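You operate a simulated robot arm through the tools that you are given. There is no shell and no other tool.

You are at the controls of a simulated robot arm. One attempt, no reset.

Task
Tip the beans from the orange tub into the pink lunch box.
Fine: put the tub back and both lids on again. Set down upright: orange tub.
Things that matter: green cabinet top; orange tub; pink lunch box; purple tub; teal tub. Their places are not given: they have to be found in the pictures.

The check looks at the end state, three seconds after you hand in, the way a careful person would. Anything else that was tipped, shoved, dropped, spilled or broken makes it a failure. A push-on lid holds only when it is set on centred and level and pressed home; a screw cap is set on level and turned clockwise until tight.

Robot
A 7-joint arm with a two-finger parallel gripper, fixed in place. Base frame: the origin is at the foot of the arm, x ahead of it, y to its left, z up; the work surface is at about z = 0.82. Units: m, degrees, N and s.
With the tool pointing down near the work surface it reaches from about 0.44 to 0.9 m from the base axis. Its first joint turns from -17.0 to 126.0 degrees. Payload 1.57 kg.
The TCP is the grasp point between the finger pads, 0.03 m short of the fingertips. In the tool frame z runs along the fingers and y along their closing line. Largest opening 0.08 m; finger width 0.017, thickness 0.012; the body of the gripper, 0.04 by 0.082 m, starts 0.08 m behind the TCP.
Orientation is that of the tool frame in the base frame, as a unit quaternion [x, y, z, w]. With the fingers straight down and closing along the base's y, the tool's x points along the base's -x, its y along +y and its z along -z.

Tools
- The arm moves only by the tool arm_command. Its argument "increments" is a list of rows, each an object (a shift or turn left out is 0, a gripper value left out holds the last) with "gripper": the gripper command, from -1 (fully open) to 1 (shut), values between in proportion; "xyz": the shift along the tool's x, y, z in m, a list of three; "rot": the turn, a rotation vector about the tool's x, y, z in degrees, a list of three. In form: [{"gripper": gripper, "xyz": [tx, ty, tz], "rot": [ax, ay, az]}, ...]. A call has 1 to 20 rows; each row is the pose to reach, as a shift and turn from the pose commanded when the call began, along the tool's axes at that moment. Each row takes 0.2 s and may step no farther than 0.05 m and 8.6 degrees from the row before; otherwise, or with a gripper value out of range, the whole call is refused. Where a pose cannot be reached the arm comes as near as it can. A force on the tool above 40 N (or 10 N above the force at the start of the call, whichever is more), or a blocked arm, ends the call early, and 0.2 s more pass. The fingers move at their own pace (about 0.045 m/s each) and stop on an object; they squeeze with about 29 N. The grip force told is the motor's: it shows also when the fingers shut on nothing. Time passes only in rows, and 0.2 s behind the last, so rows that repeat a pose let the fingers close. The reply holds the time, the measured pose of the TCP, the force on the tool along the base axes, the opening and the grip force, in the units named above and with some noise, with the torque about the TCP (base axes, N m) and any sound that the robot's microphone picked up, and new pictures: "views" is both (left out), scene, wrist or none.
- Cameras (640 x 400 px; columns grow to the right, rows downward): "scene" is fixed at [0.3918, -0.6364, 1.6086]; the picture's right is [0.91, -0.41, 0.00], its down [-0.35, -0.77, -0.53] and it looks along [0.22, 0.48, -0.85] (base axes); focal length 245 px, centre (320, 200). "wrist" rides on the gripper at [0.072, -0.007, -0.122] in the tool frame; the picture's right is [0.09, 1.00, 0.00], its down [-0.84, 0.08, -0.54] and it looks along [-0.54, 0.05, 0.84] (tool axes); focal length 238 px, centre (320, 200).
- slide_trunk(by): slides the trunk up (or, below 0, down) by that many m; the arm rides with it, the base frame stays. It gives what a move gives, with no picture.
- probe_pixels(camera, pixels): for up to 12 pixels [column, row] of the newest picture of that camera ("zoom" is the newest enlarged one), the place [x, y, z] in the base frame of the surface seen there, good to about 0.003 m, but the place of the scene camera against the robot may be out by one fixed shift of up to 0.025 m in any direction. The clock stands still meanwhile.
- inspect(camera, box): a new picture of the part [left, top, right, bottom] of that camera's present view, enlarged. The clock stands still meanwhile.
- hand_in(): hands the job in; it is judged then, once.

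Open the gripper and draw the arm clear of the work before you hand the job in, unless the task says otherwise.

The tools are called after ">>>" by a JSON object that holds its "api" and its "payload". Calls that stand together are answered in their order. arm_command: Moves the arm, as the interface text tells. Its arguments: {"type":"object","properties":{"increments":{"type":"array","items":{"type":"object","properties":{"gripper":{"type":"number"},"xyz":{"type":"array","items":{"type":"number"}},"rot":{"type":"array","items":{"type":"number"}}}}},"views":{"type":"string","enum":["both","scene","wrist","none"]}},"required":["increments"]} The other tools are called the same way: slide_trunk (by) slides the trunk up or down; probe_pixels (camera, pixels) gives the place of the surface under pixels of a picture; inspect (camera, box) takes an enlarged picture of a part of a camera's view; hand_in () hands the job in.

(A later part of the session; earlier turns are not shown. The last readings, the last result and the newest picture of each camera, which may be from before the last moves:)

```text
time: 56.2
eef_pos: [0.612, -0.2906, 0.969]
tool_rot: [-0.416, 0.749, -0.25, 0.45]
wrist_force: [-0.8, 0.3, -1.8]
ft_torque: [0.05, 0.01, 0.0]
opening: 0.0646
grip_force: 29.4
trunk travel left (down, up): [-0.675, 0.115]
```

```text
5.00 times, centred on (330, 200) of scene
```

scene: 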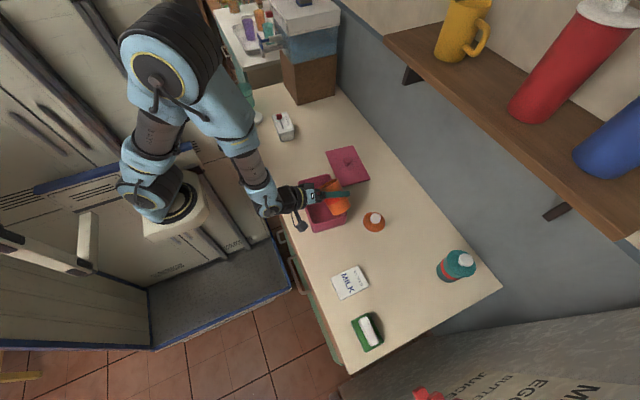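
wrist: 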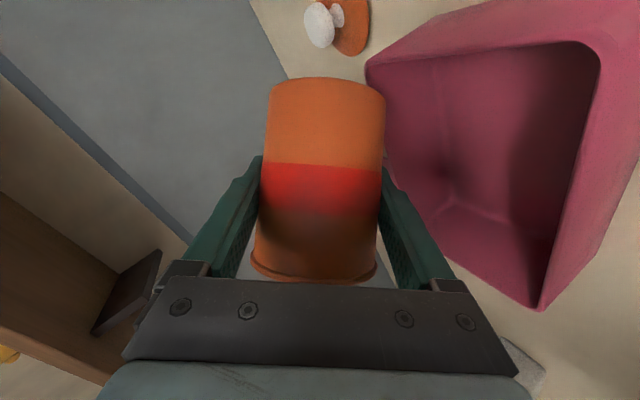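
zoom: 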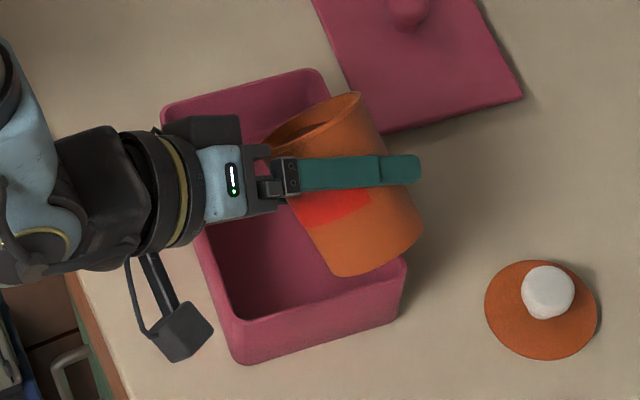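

No beans have left yet (box interior empty in the wrist view); tilt is about 51°. I continue rolling slowly to 82°.

>>> {"api": "arm_command", "payload": {"increments": [{"gripper": 1, "rot": [0, 0, -1.5]}, {"gripper": 1, "rot": [0, 0, -3]}, {"gripper": 1, "rot": [0, 0, -4.5]}, {"gripper": 1, "rot": [0, 0, -6]}, {"gripper": 1, "rot": [0, 0, -7.5]}, {"gripper": 1, "rot": [0, 0, -9]}, {"gripper": 1, "rot": [0, 0, -10.5]}, {"gripper": 1, "rot": [0, 0, -12]}, {"gripper": 1, "rot": [0, 0, -13.5]}, {"gripper": 1, "rot": [0, 0, -15]}, {"gripper": 1, "rot": [0, 0, -16.5]}, {"gripper": 1, "rot": [0, 0, -18]}, {"gripper": 1, "rot": [0, 0, -19.5]}, {"gripper": 1, "rot": [0, 0, -21]}, {"gripper": 1, "rot": [0, 0, -22.5]}, {"gripper": 1, "rot": [0, 0, -24]}, {"gripper": 1, "rot": [0, 0, -24]}], "views": "both"}}

>>> {"api": "inspect", "payload": {"camera": "scene", "box": [280, 160, 380, 240]}}

```text
time: 59.8
eef_pos: [0.6111, -0.2914, 0.9698]
tool_rot: [-0.563, 0.646, -0.338, 0.388]
wrist_force: [0.6, 0.0, -1.8]
ft_torque: [0.04, 0.01, 0.03]
opening: 0.0647
grip_force: 28.7
trunk travel left (down, up): [-0.675, 0.115]
```

scene: 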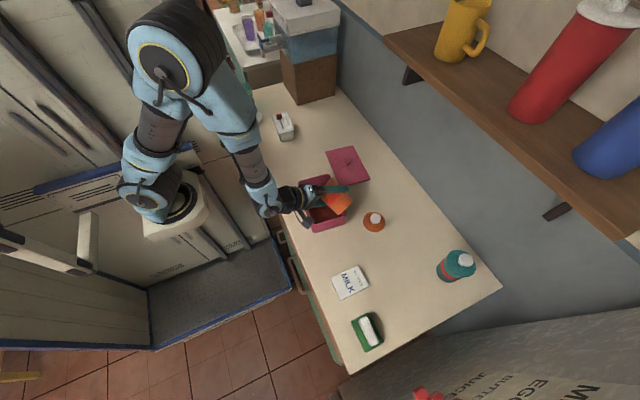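
wrist: 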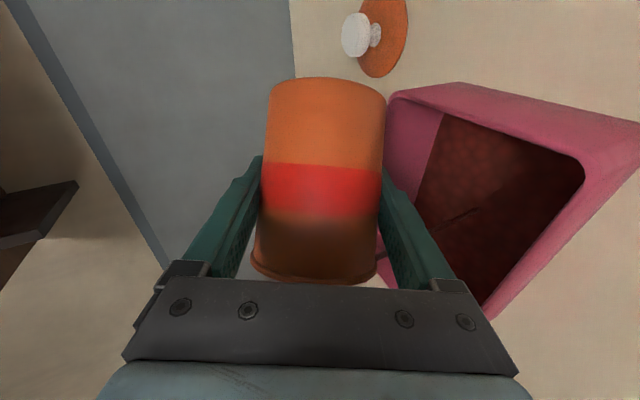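

```text
5.00 times, centred on (330, 200) of scene
```

zoom: 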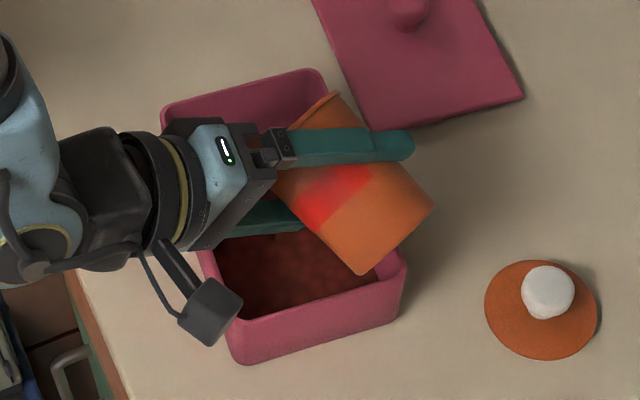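

Beans now fill the bottom of the box (dark red in both views), with none on the counter. I continue rolling to about 140°, shifting 1.3 cm in +x to keep the mouth over the middle.

>>> {"api": "arm_command", "payload": {"increments": [{"gripper": 1, "xyz": [0, -0.0005, 0.001], "rot": [0, 0, -3]}, {"gripper": 1, "xyz": [0, -0.001, 0.002], "rot": [0, 0, -6]}, {"gripper": 1, "xyz": [0, -0.0015, 0.003], "rot": [0, 0, -9]}, {"gripper": 1, "xyz": [-0.0003, -0.002, 0.004], "rot": [0, 0, -12]}, {"gripper": 1, "xyz": [-0.0003, -0.0025, 0.005], "rot": [0, 0, -15]}, {"gripper": 1, "xyz": [-0.0004, -0.003, 0.006], "rot": [0, 0, -18]}, {"gripper": 1, "xyz": [-0.0005, -0.0035, 0.007], "rot": [0, 0, -21]}, {"gripper": 1, "xyz": [-0.0006, -0.004, 0.008], "rot": [0, 0, -24]}, {"gripper": 1, "xyz": [-0.0007, -0.005, 0.0095], "rot": [0, 0, -27]}, {"gripper": 1, "xyz": [-0.0008, -0.006, 0.0115], "rot": [0, 0, -30]}, {"gripper": 1, "xyz": [-0.0008, -0.006, 0.0115], "rot": [0, 0, -33]}, {"gripper": 1, "xyz": [-0.0008, -0.006, 0.0115], "rot": [0, 0, -36]}, {"gripper": 1, "xyz": [-0.0008, -0.006, 0.0115], "rot": [0, 0, -39]}, {"gripper": 1, "xyz": [-0.0008, -0.006, 0.0115], "rot": [0, 0, -42]}, {"gripper": 1, "xyz": [-0.0008, -0.006, 0.0115], "rot": [0, 0, -46]}, {"gripper": 1, "xyz": [-0.0008, -0.006, 0.0115], "rot": [0, 0, -50]}, {"gripper": 1, "xyz": [-0.0008, -0.006, 0.0115], "rot": [0, 0, -54]}, {"gripper": 1, "xyz": [-0.0008, -0.006, 0.0115], "rot": [0, 0, -58]}, {"gripper": 1, "xyz": [-0.0008, -0.006, 0.0115], "rot": [0, 0, -58]}], "views": "both"}}

>>> {"api": "inspect", "payload": {"camera": "scene", "box": [280, 160, 380, 240]}}

```text
time: 63.8
eef_pos: [0.6263, -0.2915, 0.9694]
tool_rot: [0.806, -0.292, 0.484, -0.176]
wrist_force: [0.3, 0.8, -0.4]
ft_torque: [0.0, 0.02, -0.01]
opening: 0.0644
grip_force: 28.9
trunk travel left (down, up): [-0.675, 0.115]
```

scene: 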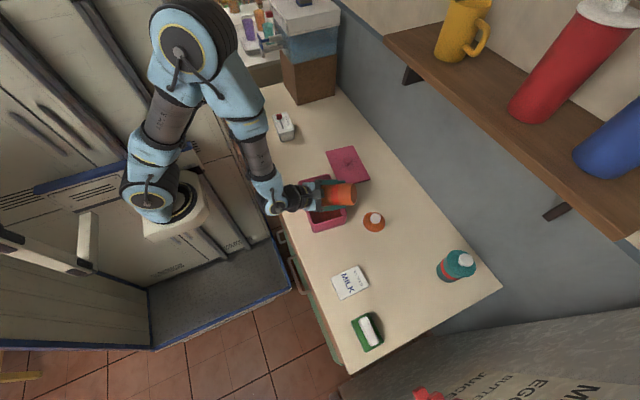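
wrist: 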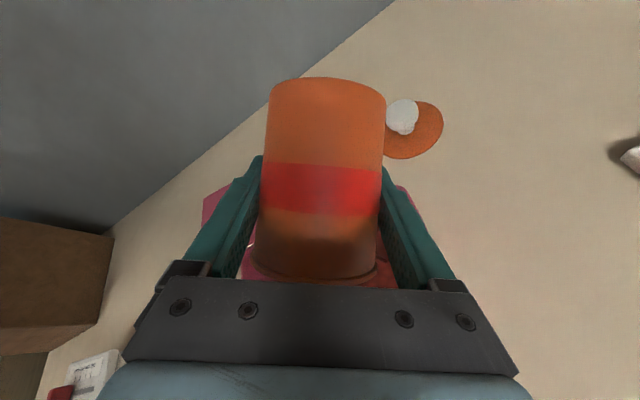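

```text
5.00 times, centred on (330, 200) of scene
```

zoom: 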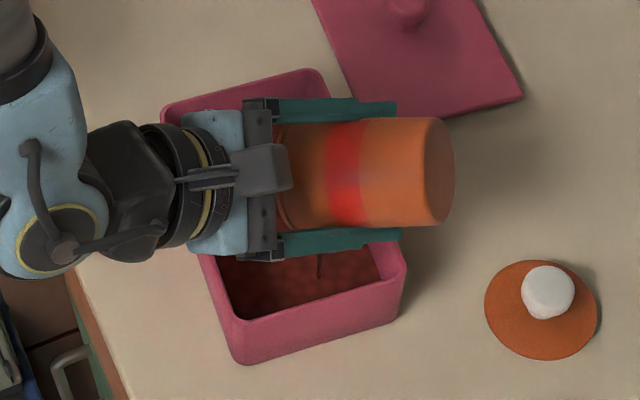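

The wrist force dropped from −1.8 to −0.4 N, so most beans are out; none lie on the counter. I roll a bit further to 160°, wiggle and wait for the last ones.

>>> {"api": "arm_command", "payload": {"increments": [{"gripper": 1, "rot": [0, 0, -5]}, {"gripper": 1, "rot": [0, 0, -10]}, {"gripper": 1, "rot": [0, 0, -15]}, {"gripper": 1, "rot": [0, 0, -20]}, {"gripper": 1, "rot": [0, 0, -20]}, {"gripper": 1, "rot": [0, 0, -16]}, {"gripper": 1, "rot": [0, 0, -20]}, {"gripper": 1, "rot": [0, 0, -16]}, {"gripper": 1, "rot": [0, 0, -20]}, {"gripper": 1, "rot": [0, 0, -16]}, {"gripper": 1, "rot": [0, 0, -20]}, {"gripper": 1, "rot": [0, 0, -20]}, {"gripper": 1, "rot": [0, 0, -20]}, {"gripper": 1, "rot": [0, 0, -20]}], "views": "both"}}

>>> {"api": "inspect", "payload": {"camera": "scene", "box": [280, 160, 380, 240]}}

```text
time: 66.8
eef_pos: [0.6245, -0.2903, 0.9672]
tool_rot: [0.845, -0.149, 0.506, -0.09]
wrist_force: [0.0, -0.7, -0.4]
ft_torque: [-0.01, 0.0, -0.01]
opening: 0.0645
grip_force: 29.1
trunk travel left (down, up): [-0.675, 0.115]
```

scene: 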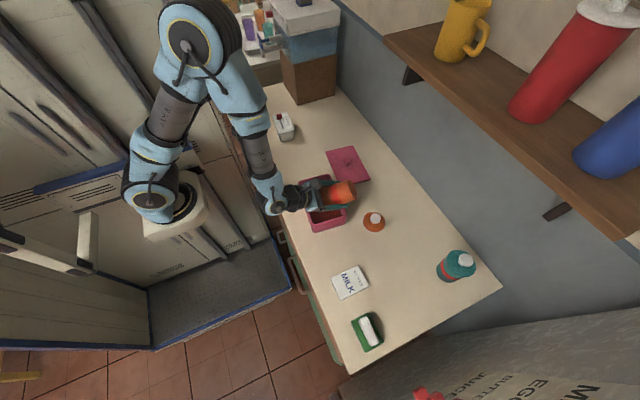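
wrist: 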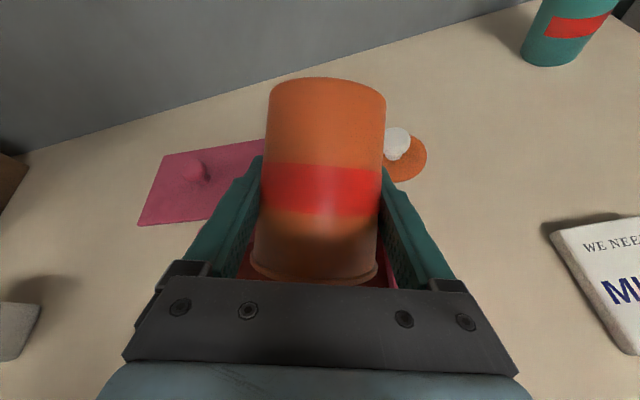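

```text
5.00 times, centred on (330, 200) of scene
```

zoom: 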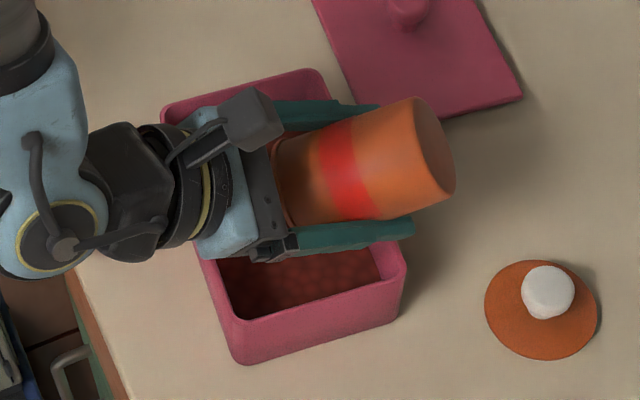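

The view is clean, no beans on the counter. I roll the tub back upright over the box.

>>> {"api": "arm_command", "payload": {"increments": [{"gripper": 1, "rot": [0, 0, 8]}, {"gripper": 1, "rot": [0, 0, 16]}, {"gripper": 1, "rot": [0, 0, 24]}, {"gripper": 1, "rot": [0, 0, 32]}, {"gripper": 1, "rot": [0, 0, 40]}, {"gripper": 1, "rot": [0, 0, 48]}, {"gripper": 1, "rot": [0, 0, 56]}, {"gripper": 1, "rot": [0, 0, 64]}, {"gripper": 1, "rot": [0, 0, 72]}, {"gripper": 1, "rot": [0, 0, 80]}, {"gripper": 1, "rot": [0, 0, 88]}, {"gripper": 1, "rot": [0, 0, 96]}, {"gripper": 1, "rot": [0, 0, 104]}, {"gripper": 1, "rot": [0, 0, 112]}, {"gripper": 1, "rot": [0, 0, 120]}, {"gripper": 1, "rot": [0, 0, 128]}, {"gripper": 1, "rot": [0, 0, 136]}, {"gripper": 1, "rot": [0, 0, 144]}, {"gripper": 1, "rot": [0, 0, 152]}, {"gripper": 1, "rot": [0, 0, 160]}], "views": "both"}}

>>> {"api": "inspect", "payload": {"camera": "scene", "box": [280, 160, 380, 240]}}

```text
time: 71.0
eef_pos: [0.625, -0.2898, 0.9681]
tool_rot: [0.001, 0.857, 0.0, 0.515]
wrist_force: [0.6, 0.3, 0.2]
ft_torque: [-0.02, 0.01, 0.01]
opening: 0.0643
grip_force: 29.0
trunk travel left (down, up): [-0.675, 0.115]
```

scene: 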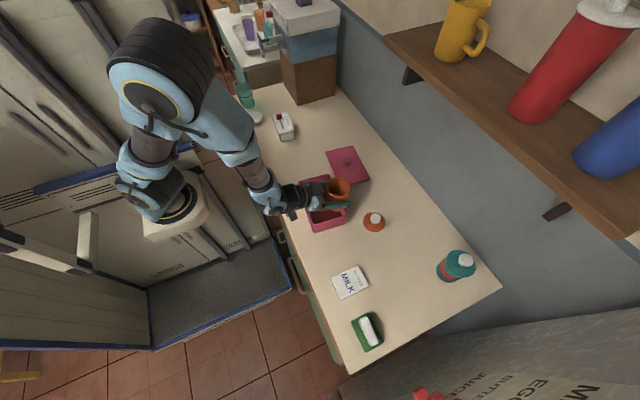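
wrist: 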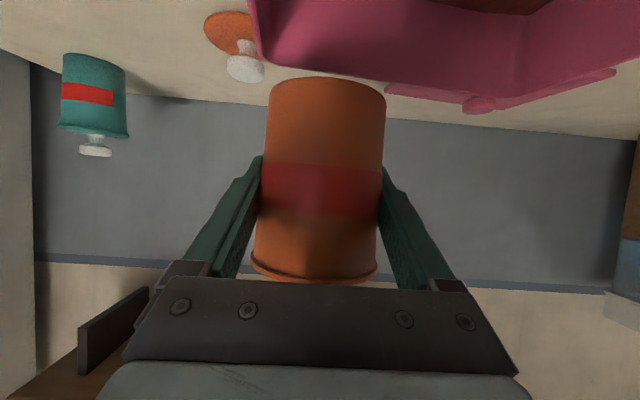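

```text
5.00 times, centred on (330, 200) of scene
```

zoom: 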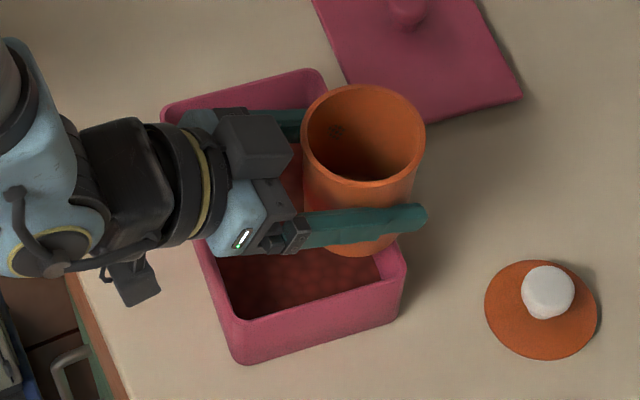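

The tub looks empty apart from a dark spot at zoom (337,130); I enlarge its inside to check.

>>> {"api": "inspect", "payload": {"camera": "scene", "box": [322, 172, 356, 204]}}

>>> {"api": "probe_pixels", "payload": {"camera": "scene", "pixels": [[333, 186], [338, 190], [342, 193], [336, 182], [325, 218], [320, 213], [332, 215], [312, 220]]}}

```text
12.50 times, centred on (339, 188) of scene
```

zoom: 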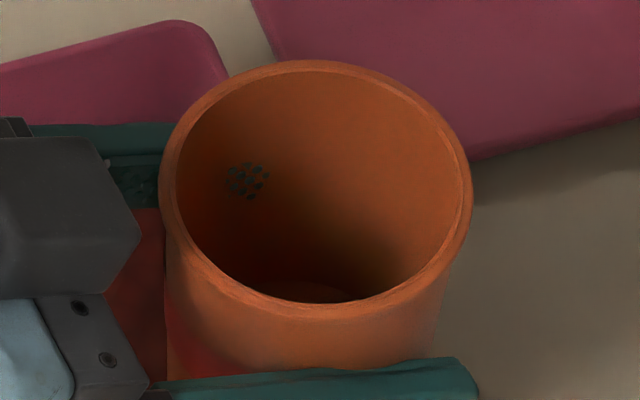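

```text
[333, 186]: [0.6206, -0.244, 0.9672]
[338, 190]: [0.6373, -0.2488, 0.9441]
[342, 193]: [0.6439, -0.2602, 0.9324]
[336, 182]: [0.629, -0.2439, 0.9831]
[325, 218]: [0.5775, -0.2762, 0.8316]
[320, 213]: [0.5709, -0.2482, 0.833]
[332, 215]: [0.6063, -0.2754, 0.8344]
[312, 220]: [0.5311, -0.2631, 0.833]
```

The dots are just the finger-pad texture; the tub is empty and the beans lie in the box at z ≈ 0.833. I carry the tub back over its old place, stopping 1 cm above the counter.

>>> {"api": "arm_command", "payload": {"increments": [{"gripper": 1, "xyz": [-0.0177, 0, -0.0094]}, {"gripper": 1, "xyz": [-0.0116, -0.035, -0.0209]}, {"gripper": 1, "xyz": [-0.0055, -0.07, -0.0324]}, {"gripper": 1, "xyz": [0.0006, -0.104, -0.0438]}, {"gripper": 1, "xyz": [0.0006, -0.104, -0.0438]}, {"gripper": 1, "xyz": [0.036, -0.104, -0.025]}, {"gripper": 1, "xyz": [0.0713, -0.104, -0.0063]}, {"gripper": 1, "xyz": [0.0934, -0.104, 0.0055]}, {"gripper": 1, "xyz": [0.0934, -0.104, 0.0055]}], "views": "both"}}

>>> {"api": "inspect", "payload": {"camera": "scene", "box": [280, 180, 370, 260]}}

```text
time: 73.0
eef_pos: [0.5845, -0.3969, 0.8835]
tool_rot: [0.0, 0.857, -0.001, 0.515]
wrist_force: [1.5, 0.0, -0.8]
ft_torque: [0.03, 0.03, 0.06]
opening: 0.0642
grip_force: 29.1
trunk travel left (down, up): [-0.675, 0.115]
```

scene: 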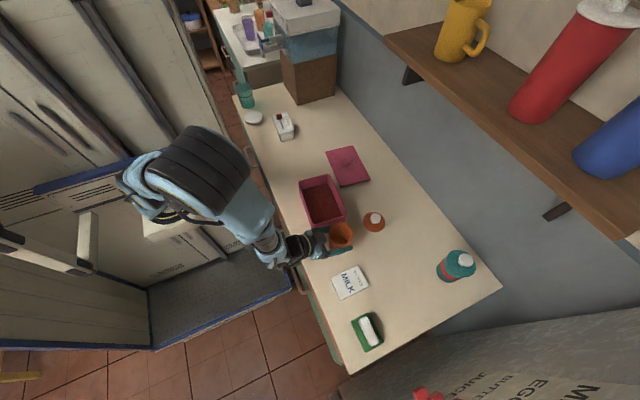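
wrist: 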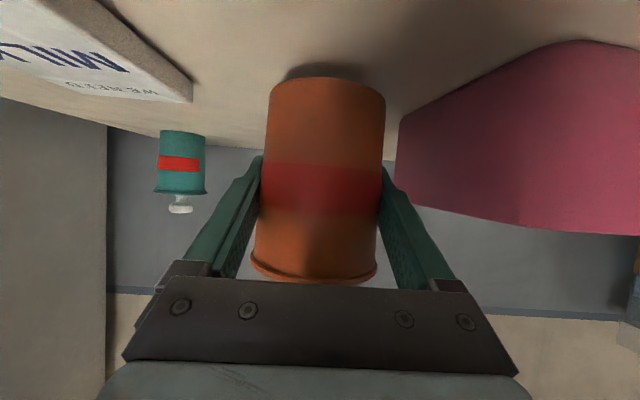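

```text
5.00 times, centred on (325, 220) of scene
```

zoom: 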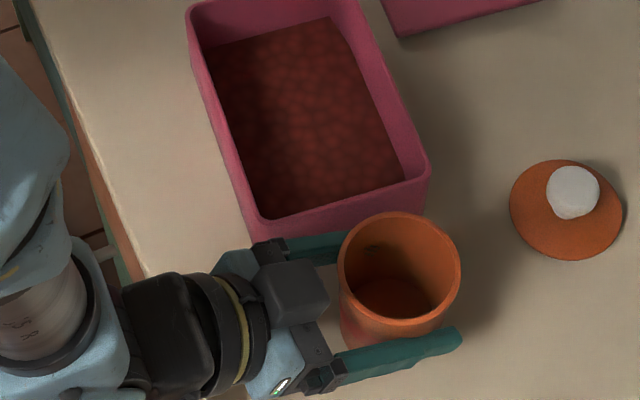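

The box holds the beans, and the tub is about 1 cm above its old spot. I lower the last centimetre gently until it touches.

>>> {"api": "arm_command", "payload": {"increments": [{"gripper": 1, "xyz": [0.0035, 0, 0.0019]}, {"gripper": 1, "xyz": [0.0062, 0, 0.0033]}, {"gripper": 1, "xyz": [0.0084, 0, 0.0045]}, {"gripper": 1, "xyz": [0.0084, 0, 0.0045]}], "views": "wrist"}}

```text
time: 74.0
eef_pos: [0.585, -0.3958, 0.8754]
tool_rot: [0.0, 0.857, 0.0, 0.515]
wrist_force: [-0.2, 0.1, -0.8]
ft_torque: [-0.03, -0.01, 0.01]
opening: 0.0642
grip_force: 29.2
trunk travel left (down, up): [-0.675, 0.115]
```

wrist: 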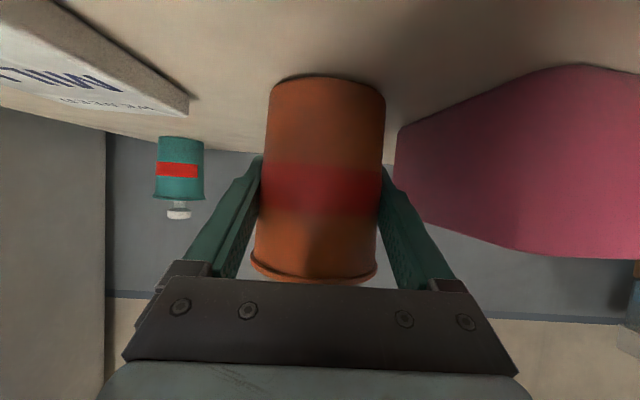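

No contact force yet. I lower another 2.5 mm in half-millimetre-scale steps.

>>> {"api": "arm_command", "payload": {"increments": [{"gripper": 1, "xyz": [0.0009, 0, 0.0005]}, {"gripper": 1, "xyz": [0.0016, 0, 0.00085]}, {"gripper": 1, "xyz": [0.0016, 0, 0.00085]}], "views": "none"}}

```text
time: 74.8
eef_pos: [0.5842, -0.3955, 0.8733]
tool_rot: [0.0, 0.857, 0.0, 0.515]
wrist_force: [0.2, -0.1, 4.8]
ft_torque: [-0.12, -0.01, 0.01]
opening: 0.0643
grip_force: 29.2
trunk travel left (down, up): [-0.675, 0.115]
```

Contact with 4.8 N: the tub stands on the counter. I open the gripper and wait.

>>> {"api": "arm_command", "payload": {"increments": [{"gripper": 0.3}, {"gripper": -0.4}, {"gripper": -1}, {"gripper": -1}, {"gripper": -1}], "views": "both"}}

>>> {"api": "inspect", "payload": {"camera": "scene", "box": [280, 180, 370, 260]}}

```text
time: 76.0
eef_pos: [0.585, -0.3946, 0.8724]
tool_rot: [0.0, 0.857, 0.0, 0.516]
wrist_force: [-0.6, -0.4, -0.5]
ft_torque: [0.02, 0.04, 0.02]
opening: 0.0802
grip_force: 0.0
trunk travel left (down, up): [-0.675, 0.115]
```

scene: 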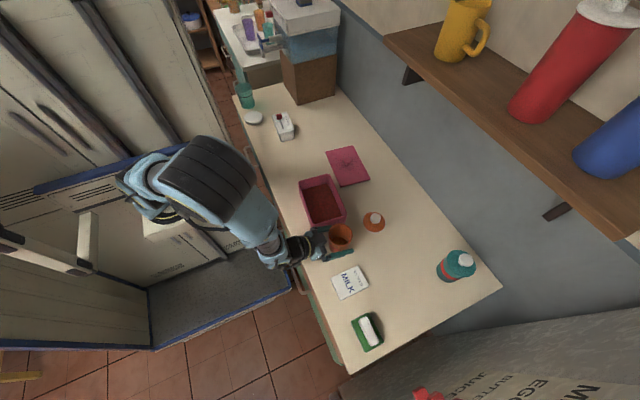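
wrist: 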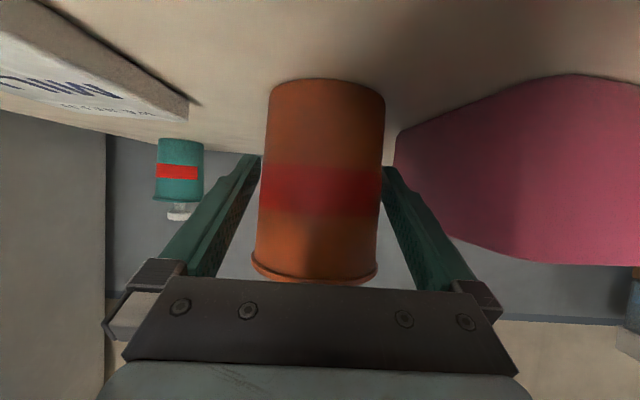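

```text
5.00 times, centred on (325, 220) of scene
```

zoom: 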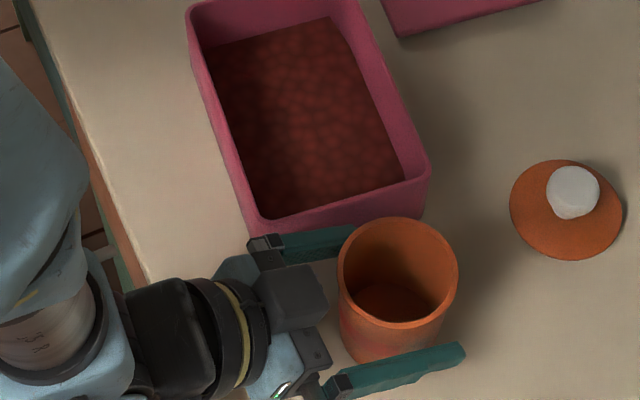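

The tub stands free, upright and empty. I rise straight up 17 cm, then turn the tool back to vertical.

>>> {"api": "arm_command", "payload": {"increments": [{"gripper": -1, "xyz": [-0.0221, 0, -0.0117]}, {"xyz": [-0.0574, 0, -0.0305]}, {"xyz": [-0.0927, 0, -0.0492]}, {"xyz": [-0.128, 0, -0.068]}, {"xyz": [-0.15, 0, -0.08]}, {"xyz": [-0.15, 0, -0.08], "rot": [0, 8, 0]}, {"xyz": [-0.15, 0, -0.08], "rot": [0, 16, 0]}, {"xyz": [-0.15, 0, -0.08], "rot": [0, 24, 0]}, {"xyz": [-0.15, 0, -0.08], "rot": [0, 32, 0]}, {"xyz": [-0.15, 0, -0.08], "rot": [0, 40, 0]}, {"xyz": [-0.15, 0, -0.08], "rot": [0, 48, 0]}, {"xyz": [-0.15, 0, -0.08], "rot": [0, 56, 0]}, {"xyz": [-0.15, 0, -0.08], "rot": [0, 62, 0]}, {"xyz": [-0.15, 0, -0.08], "rot": [0, 62, 0]}], "views": "both"}}

```text
time: 79.0
eef_pos: [0.5858, -0.3958, 1.0416]
tool_rot: [0.0, 1.0, 0.0, -0.001]
wrist_force: [-1.3, -0.2, -0.7]
ft_torque: [0.01, -0.01, -0.02]
opening: 0.0801
grip_force: 0.1
trunk travel left (down, up): [-0.675, 0.115]
```

scene: 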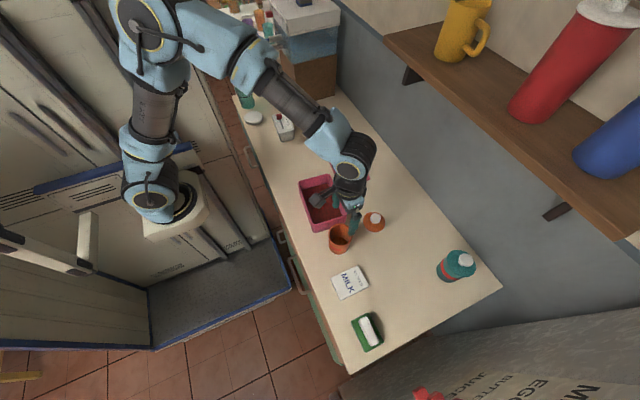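
wrist: 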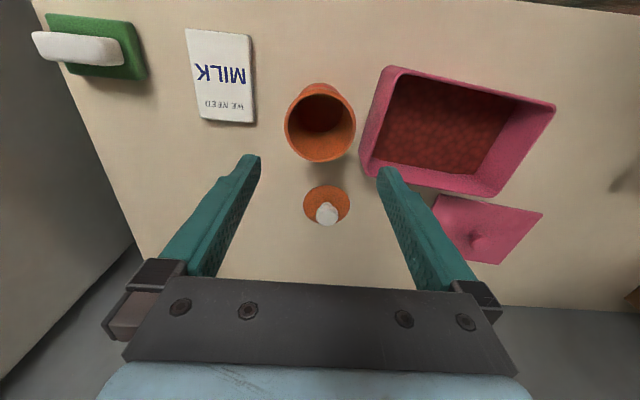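

Tool vertical again; tub at (320,122), its lid at (326,206), box and pink lid on the right. I probe the tub rim and both lids' positions for replacing.

>>> {"api": "probe_pixels", "payload": {"camera": "wrist", "pixels": [[287, 122], [353, 122], [320, 84], [320, 161], [297, 98], [343, 98], [297, 150], [343, 150], [326, 212], [305, 203], [349, 203], [326, 186]]}}

>>> {"api": "inspect", "payload": {"camera": "wrist", "box": [270, 60, 400, 240]}}

>>> {"api": "probe_pixels", "payload": {"camera": "wrist", "pixels": [[388, 67], [554, 106], [362, 172], [494, 196], [398, 77], [540, 108], [377, 165], [485, 178], [475, 240], [541, 213], [497, 263], [440, 197]]}}

```text
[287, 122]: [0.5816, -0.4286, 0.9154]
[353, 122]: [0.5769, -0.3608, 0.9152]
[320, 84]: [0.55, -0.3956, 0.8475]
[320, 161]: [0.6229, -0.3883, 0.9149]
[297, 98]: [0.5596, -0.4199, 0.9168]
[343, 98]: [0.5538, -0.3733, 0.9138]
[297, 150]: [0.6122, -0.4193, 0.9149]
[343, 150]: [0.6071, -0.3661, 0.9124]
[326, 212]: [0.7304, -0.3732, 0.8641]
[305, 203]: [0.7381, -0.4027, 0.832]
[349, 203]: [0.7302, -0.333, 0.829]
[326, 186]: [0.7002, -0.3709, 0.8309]
```

```text
2.22 times, centred on (335, 150) of wrist
```

zoom: 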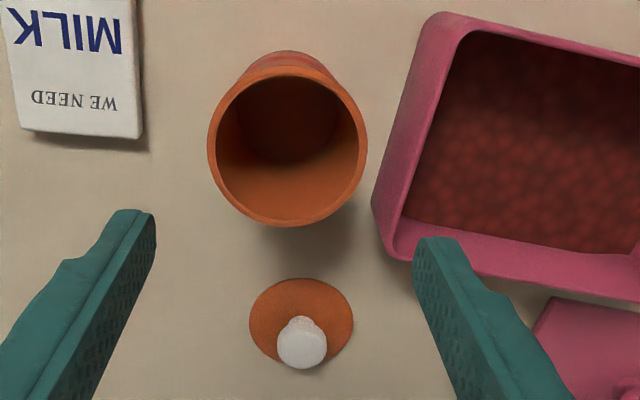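

```text
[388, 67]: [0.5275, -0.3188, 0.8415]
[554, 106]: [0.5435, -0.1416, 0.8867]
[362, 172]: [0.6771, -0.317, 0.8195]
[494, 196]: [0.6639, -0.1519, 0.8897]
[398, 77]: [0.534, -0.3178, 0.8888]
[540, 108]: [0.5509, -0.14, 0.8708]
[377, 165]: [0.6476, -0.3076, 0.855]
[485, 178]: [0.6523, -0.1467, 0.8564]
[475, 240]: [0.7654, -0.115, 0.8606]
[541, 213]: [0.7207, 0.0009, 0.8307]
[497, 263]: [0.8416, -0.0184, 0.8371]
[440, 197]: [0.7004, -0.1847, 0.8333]
```

The tub is back at about (0.585,-0.395) and its lid lies at about (0.739,-0.371). I move above the lid's knob and come down part-way.

>>> {"api": "arm_command", "payload": {"increments": [{"gripper": -1, "xyz": [-0.04, 0.006, 0]}, {"xyz": [-0.08, 0.0125, 0]}, {"xyz": [-0.12, 0.019, 0]}, {"xyz": [-0.156, 0.0251, 0.0]}, {"xyz": [-0.156, 0.0251, 0.04]}, {"xyz": [-0.156, 0.0251, 0.08]}, {"xyz": [-0.156, 0.0251, 0.105]}, {"xyz": [-0.156, 0.0251, 0.105]}], "views": "both"}}

>>> {"api": "inspect", "payload": {"camera": "wrist", "box": [230, 80, 410, 240]}}

```text
time: 80.8
eef_pos: [0.7424, -0.3716, 0.9374]
tool_rot: [0.0, 1.0, 0.001, -0.001]
wrist_force: [0.5, 0.3, -0.1]
ft_torque: [0.02, 0.01, 0.01]
opening: 0.08
grip_force: 0.0
trunk travel left (down, up): [-0.675, 0.115]
```

scene: 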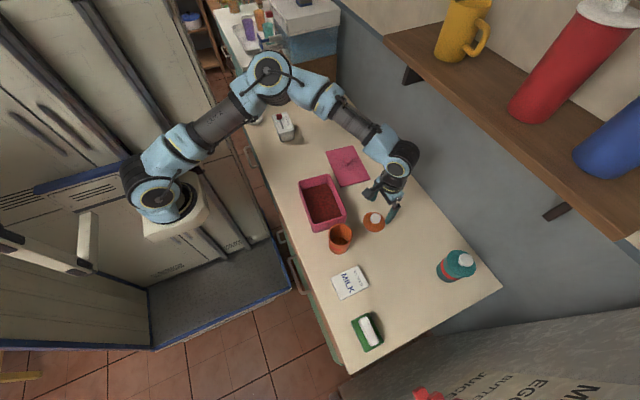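
wrist: 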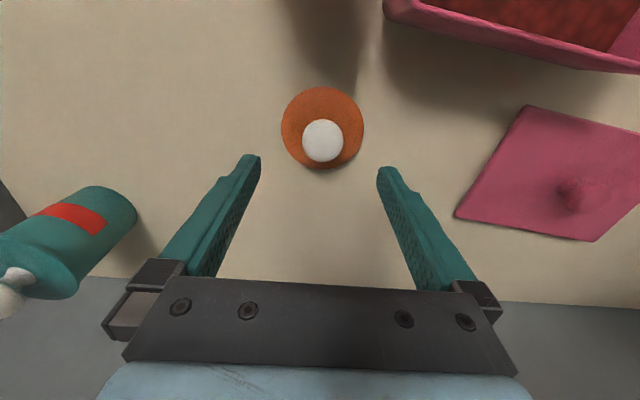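

```text
2.50 times, centred on (320, 160) of wrist
```

zoom: 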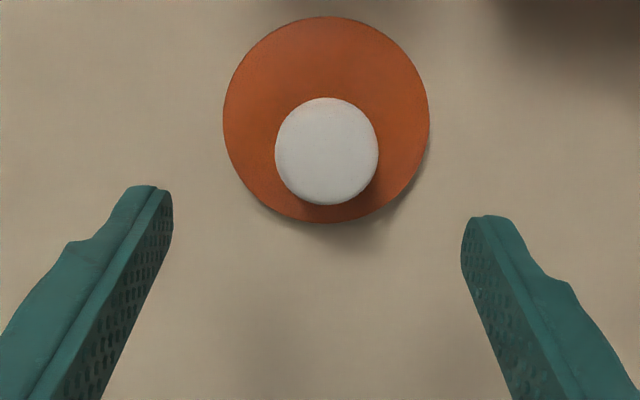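

The lid lies between the fingers at (322,130). I probe the knob and lid rim for the exact x/y.

>>> {"api": "probe_pixels", "payload": {"camera": "wrist", "pixels": [[322, 140], [303, 140], [342, 140], [322, 121], [322, 160], [283, 128], [362, 128], [322, 88], [322, 167], [295, 100], [350, 100], [350, 155]]}}

```text
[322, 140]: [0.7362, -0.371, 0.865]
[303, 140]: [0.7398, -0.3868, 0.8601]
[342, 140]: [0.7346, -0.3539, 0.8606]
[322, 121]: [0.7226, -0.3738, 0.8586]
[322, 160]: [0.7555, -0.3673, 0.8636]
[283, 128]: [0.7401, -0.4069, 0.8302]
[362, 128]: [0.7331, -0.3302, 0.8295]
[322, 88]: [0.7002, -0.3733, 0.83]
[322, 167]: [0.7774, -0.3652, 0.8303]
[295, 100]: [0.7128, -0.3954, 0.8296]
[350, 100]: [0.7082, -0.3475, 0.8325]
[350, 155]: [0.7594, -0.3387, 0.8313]
```

Lid centre ≈ (0.739,-0.369), consistent with the original grip offset. I descend 7 cm and close on the knob.

>>> {"api": "arm_command", "payload": {"increments": [{"gripper": -1, "xyz": [0, 0.001, 0.03]}, {"gripper": -1, "xyz": [0, 0.001, 0.055]}, {"gripper": -1, "xyz": [0, 0.001, 0.07]}, {"gripper": -1, "xyz": [0, 0.001, 0.07]}, {"gripper": 1, "xyz": [0, 0.001, 0.07]}, {"gripper": 1, "xyz": [0, 0.001, 0.07]}, {"gripper": 1, "xyz": [0, 0.001, 0.07]}, {"gripper": 1, "xyz": [0, 0.001, 0.07]}, {"gripper": 1, "xyz": [0, 0.001, 0.07]}], "views": "wrist"}}

```text
time: 82.8
eef_pos: [0.7419, -0.3703, 0.8653]
tool_rot: [0.0, 1.0, 0.001, 0.0]
wrist_force: [0.2, 0.4, 0.6]
ft_torque: [-0.01, 0.0, 0.02]
opening: 0.0341
grip_force: 28.7
trunk travel left (down, up): [-0.675, 0.115]
```

wrist: 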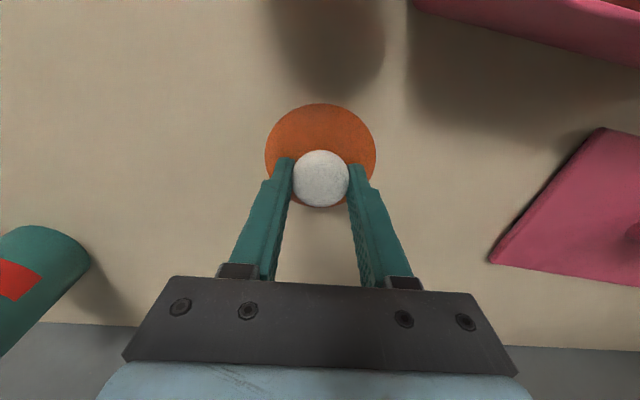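

The knob is gripped (opening 0.034); the lid sits ~2 px higher in view than in the original grip, i.e. about 1.5–2 mm towards −x in the hand. I lift the lid and move to about (0.66,-0.395,1.045), from where the tub's rim can be measured beside the held lid.

>>> {"api": "arm_command", "payload": {"increments": [{"gripper": 1, "xyz": [0, 0, -0.02]}, {"gripper": 1, "xyz": [0, 0, -0.06]}, {"gripper": 1, "xyz": [0, 0, -0.1]}, {"gripper": 1, "xyz": [0, 0, -0.14]}, {"gripper": 1, "xyz": [0.02, -0.006, -0.18]}, {"gripper": 1, "xyz": [0.05, -0.015, -0.18]}, {"gripper": 1, "xyz": [0.0815, -0.0247, -0.18]}, {"gripper": 1, "xyz": [0.0815, -0.0247, -0.18]}, {"gripper": 1, "xyz": [0.0815, -0.0247, -0.18]}], "views": "both"}}

>>> {"api": "inspect", "payload": {"camera": "wrist", "box": [240, 20, 400, 120]}}

```text
time: 84.8
eef_pos: [0.659, -0.3938, 1.0462]
tool_rot: [0.0, 1.0, 0.001, 0.0]
wrist_force: [0.3, 0.1, -0.2]
ft_torque: [0.01, -0.01, -0.02]
opening: 0.0341
grip_force: 29.4
trunk travel left (down, up): [-0.675, 0.115]
```

scene: 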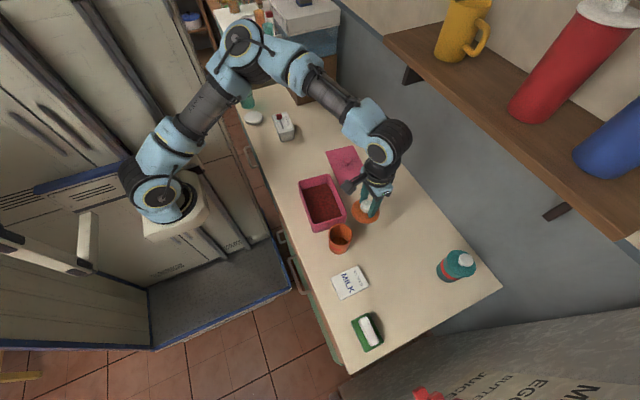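
wrist: 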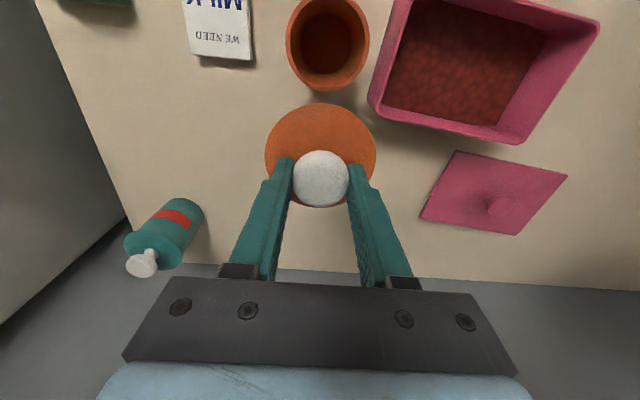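

```text
4.00 times, centred on (320, 70) of wrist
```

zoom: 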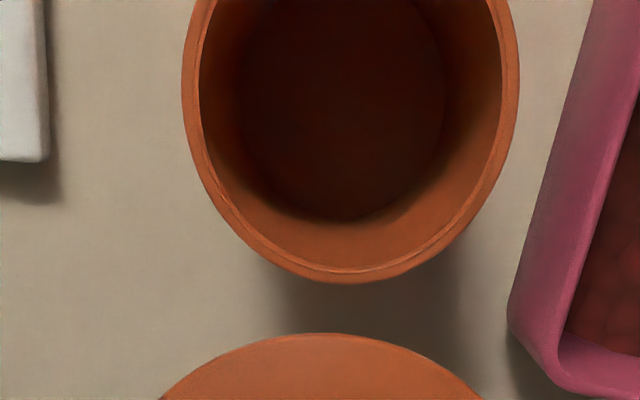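

The tub is clearly empty. I probe points on its rim ring and on the held lid's edge within this one view.

>>> {"api": "probe_pixels", "payload": {"camera": "wrist", "pixels": [[287, 42], [368, 41], [327, 89], [301, 78], [353, 78], [290, 58], [365, 58], [289, 25], [366, 23], [297, 8], [312, 85], [342, 86]]}}

>>> {"api": "probe_pixels", "payload": {"camera": "wrist", "pixels": [[267, 155], [374, 155], [320, 105], [285, 117], [355, 117], [272, 135], [368, 135], [300, 109], [340, 109], [320, 178], [320, 153], [320, 203]]}}

```text
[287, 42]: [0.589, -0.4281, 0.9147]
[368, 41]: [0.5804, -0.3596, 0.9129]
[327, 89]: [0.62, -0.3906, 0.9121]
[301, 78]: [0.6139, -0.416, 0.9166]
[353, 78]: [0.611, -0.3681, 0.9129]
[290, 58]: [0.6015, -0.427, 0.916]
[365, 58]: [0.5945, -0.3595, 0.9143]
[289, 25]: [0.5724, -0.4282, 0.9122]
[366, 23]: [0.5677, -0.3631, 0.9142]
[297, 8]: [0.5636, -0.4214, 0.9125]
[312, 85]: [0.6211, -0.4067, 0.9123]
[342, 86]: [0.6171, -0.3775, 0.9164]
```

```text
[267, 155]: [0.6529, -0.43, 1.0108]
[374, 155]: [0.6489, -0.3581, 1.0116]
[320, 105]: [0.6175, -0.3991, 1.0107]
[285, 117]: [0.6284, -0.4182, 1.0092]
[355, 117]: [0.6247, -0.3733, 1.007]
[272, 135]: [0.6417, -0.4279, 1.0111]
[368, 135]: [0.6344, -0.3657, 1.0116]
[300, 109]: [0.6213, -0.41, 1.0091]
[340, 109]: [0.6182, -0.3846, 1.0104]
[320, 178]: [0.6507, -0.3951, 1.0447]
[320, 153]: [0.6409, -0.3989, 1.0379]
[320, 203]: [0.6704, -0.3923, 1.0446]
```

Fits: tub rim centre ≈ (0.5857,-0.3944), held lid centre ≈ (0.654,-0.394). I enlarge the held lid to compare its place in the hand with the original grip picture (lid top edge then at row 106.3).

>>> {"api": "inspect", "payload": {"camera": "wrist", "box": [250, 80, 400, 220]}}

```text
2.86 times, centred on (325, 150) of wrist
```

zoom: 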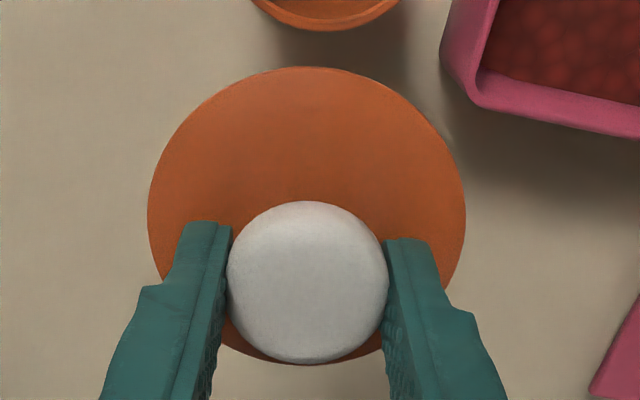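

The lid sits 2.6 px (≈1.8 mm) towards −x in the hand relative to the original grip. I move over the tub to the same height as an earlier picture (TCP z 0.993) to compare alignment directly.

>>> {"api": "arm_command", "payload": {"increments": [{"gripper": 1, "xyz": [0.03, 0, 0.0]}, {"gripper": 1, "xyz": [0.06, 0, 0.01]}, {"gripper": 1, "xyz": [0.0705, 0, 0.035]}, {"gripper": 1, "xyz": [0.0705, 0, 0.0535]}, {"gripper": 1, "xyz": [0.0705, 0, 0.0535]}, {"gripper": 1, "xyz": [0.0705, 0, 0.0535]}], "views": "both"}}

>>> {"api": "inspect", "payload": {"camera": "wrist", "box": [250, 70, 400, 220]}}

>>> {"api": "inspect", "payload": {"camera": "scene", "box": [315, 195, 365, 260]}}

```text
time: 86.2
eef_pos: [0.5879, -0.393, 0.9938]
tool_rot: [0.0, 1.0, 0.0, 0.0]
wrist_force: [-0.2, -0.5, -0.3]
ft_torque: [-0.02, 0.03, 0.02]
opening: 0.0342
grip_force: 28.6
trunk travel left (down, up): [-0.675, 0.115]
```

scene: 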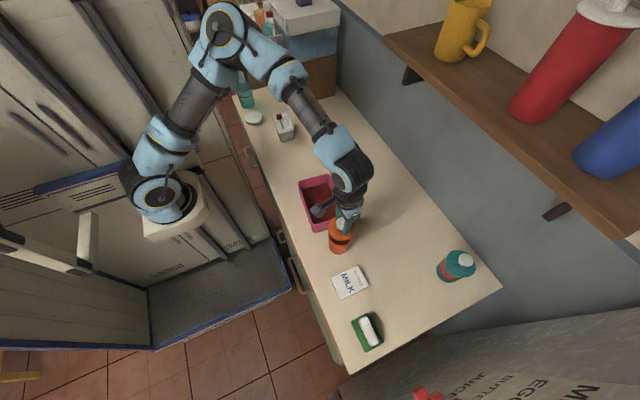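
wrist: 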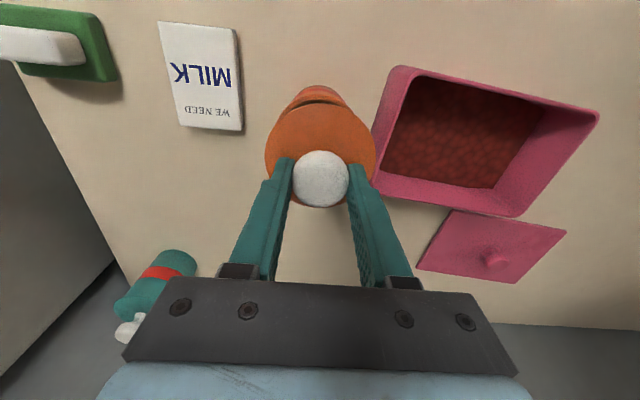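

```text
2.67 times, centred on (325, 145) of wrist
```

zoom: 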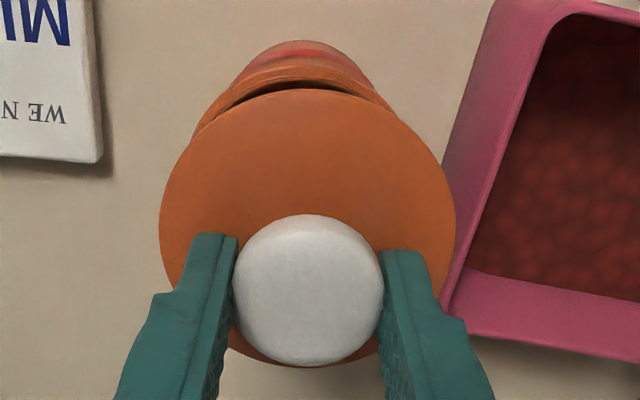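

```text
6.15 times, centred on (340, 228) of scene
```

zoom: 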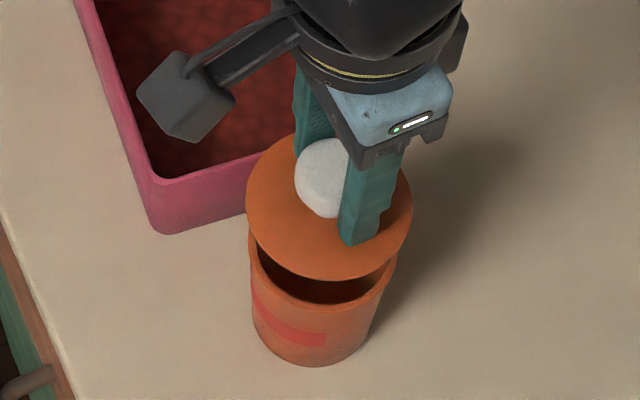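

Alignment looks close. I take larger zooms of the lid and tub rim in the scene view to measure the offset more exactly.

>>> {"api": "inspect", "payload": {"camera": "scene", "box": [324, 212, 358, 233]}}

>>> {"api": "inspect", "payload": {"camera": "scene", "box": [324, 234, 358, 255]}}

>>> {"api": "inspect", "payload": {"camera": "wrist", "box": [280, 70, 360, 120]}}

```text
16.00 times, centred on (341, 222) of scene
```

zoom: 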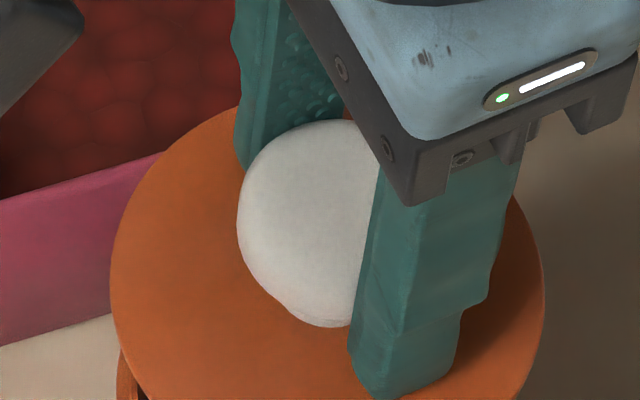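

```text
16.00 times, centred on (341, 244) of scene
```

zoom: 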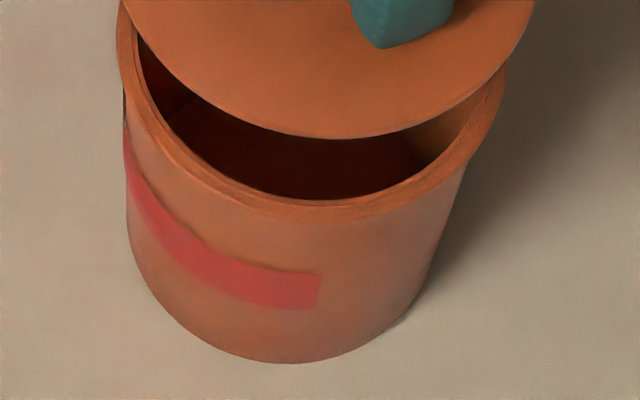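

```text
8.00 times, centred on (320, 95) of wrist
```

zoom: 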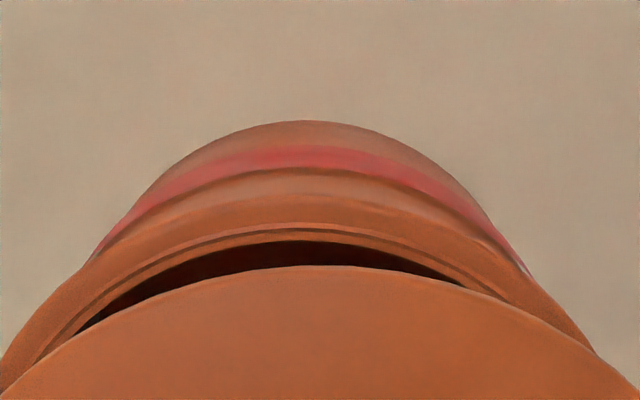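

Scene measurements agree within about half a millimetre sideways. I probe the lid's near edge and the tub rim's near edge in the wrist view for the x check.

>>> {"api": "probe_pixels", "payload": {"camera": "wrist", "pixels": [[318, 95], [318, 96], [318, 97], [312, 96], [325, 96], [320, 104], [320, 105], [314, 105], [327, 105], [335, 98], [303, 98], [320, 107]]}}

>>> {"api": "probe_pixels", "payload": {"camera": "wrist", "pixels": [[289, 113], [353, 113], [284, 119], [358, 119], [300, 101], [340, 101], [266, 155], [375, 155], [295, 110], [347, 111], [268, 140], [373, 140]]}}

```text
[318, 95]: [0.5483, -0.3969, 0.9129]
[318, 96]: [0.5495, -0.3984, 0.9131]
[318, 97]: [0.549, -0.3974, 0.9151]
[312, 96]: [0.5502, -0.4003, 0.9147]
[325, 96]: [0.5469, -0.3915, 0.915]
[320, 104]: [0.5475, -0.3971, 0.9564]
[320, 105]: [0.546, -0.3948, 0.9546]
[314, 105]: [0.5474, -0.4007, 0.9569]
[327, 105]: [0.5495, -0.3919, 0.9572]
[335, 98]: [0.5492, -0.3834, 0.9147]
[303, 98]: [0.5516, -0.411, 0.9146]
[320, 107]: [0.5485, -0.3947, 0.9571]
```

```text
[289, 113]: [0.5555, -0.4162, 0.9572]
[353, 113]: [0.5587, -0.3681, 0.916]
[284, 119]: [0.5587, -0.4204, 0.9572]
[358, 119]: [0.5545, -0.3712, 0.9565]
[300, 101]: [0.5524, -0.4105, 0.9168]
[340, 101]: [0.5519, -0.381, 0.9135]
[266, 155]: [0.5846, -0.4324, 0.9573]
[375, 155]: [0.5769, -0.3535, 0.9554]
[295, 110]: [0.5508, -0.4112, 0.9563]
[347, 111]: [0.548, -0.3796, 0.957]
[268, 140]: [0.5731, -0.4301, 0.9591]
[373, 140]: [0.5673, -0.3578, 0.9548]
```

The lid is about 1 mm off in +x and +y relative to the tub; I correct that and lower until just above seating.

>>> {"api": "arm_command", "payload": {"increments": [{"gripper": 1, "xyz": [0.0007, -0.0009, 0.01]}, {"gripper": 1, "xyz": [0.0007, -0.0009, 0.02]}, {"gripper": 1, "xyz": [0.0007, -0.0009, 0.028]}, {"gripper": 1, "xyz": [0.0007, -0.0009, 0.028]}], "views": "both"}}

>>> {"api": "inspect", "payload": {"camera": "scene", "box": [320, 212, 362, 256]}}

>>> {"api": "inspect", "payload": {"camera": "wrist", "box": [270, 70, 370, 130]}}

```text
time: 87.2
eef_pos: [0.5896, -0.3952, 0.9656]
tool_rot: [-0.001, 1.0, 0.0, 0.0]
wrist_force: [0.0, 0.1, 0.2]
ft_torque: [-0.01, 0.02, 0.01]
opening: 0.0342
grip_force: 28.5
trunk travel left (down, up): [-0.675, 0.115]
```

scene: 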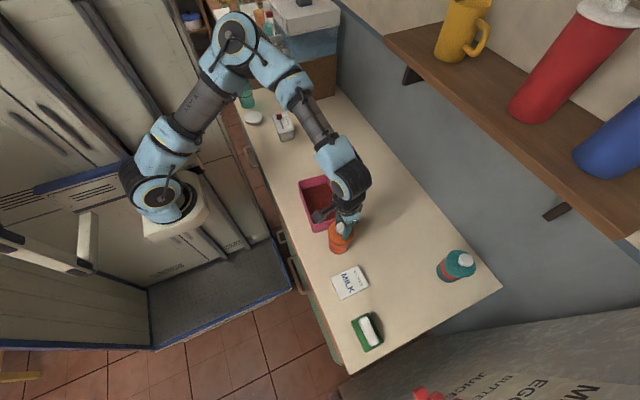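
wrist: 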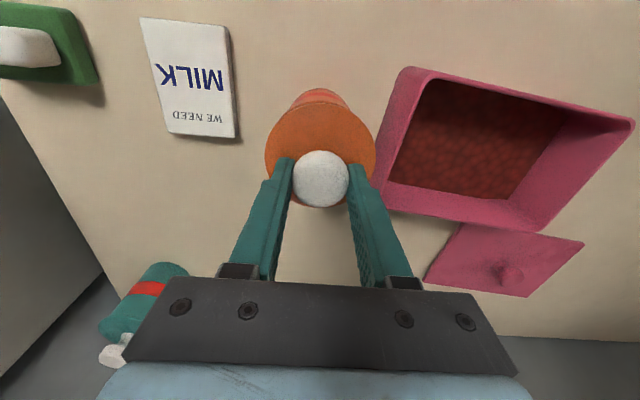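

```text
9.09 times, centred on (341, 234) of scene
```

zoom: 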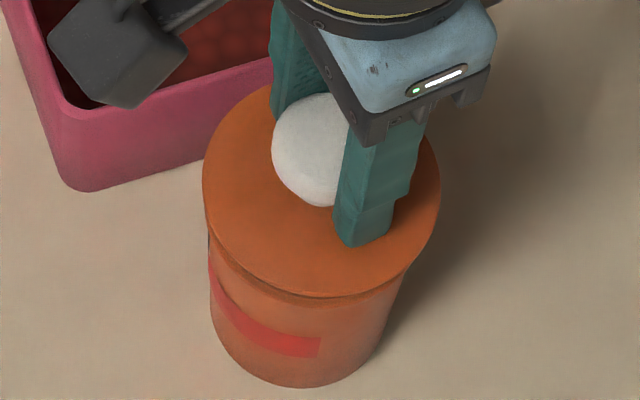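

```text
6.40 times, centred on (320, 100) of wrist
```

zoom: 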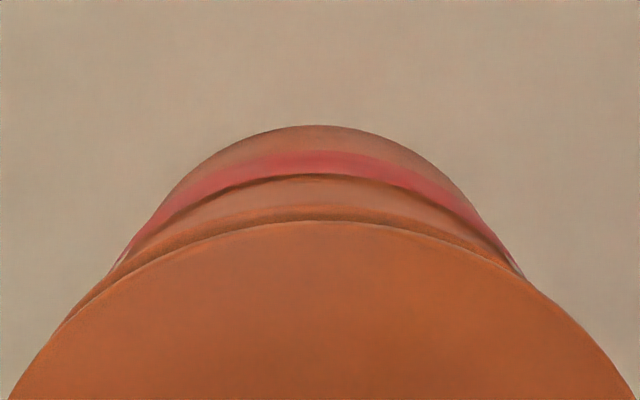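

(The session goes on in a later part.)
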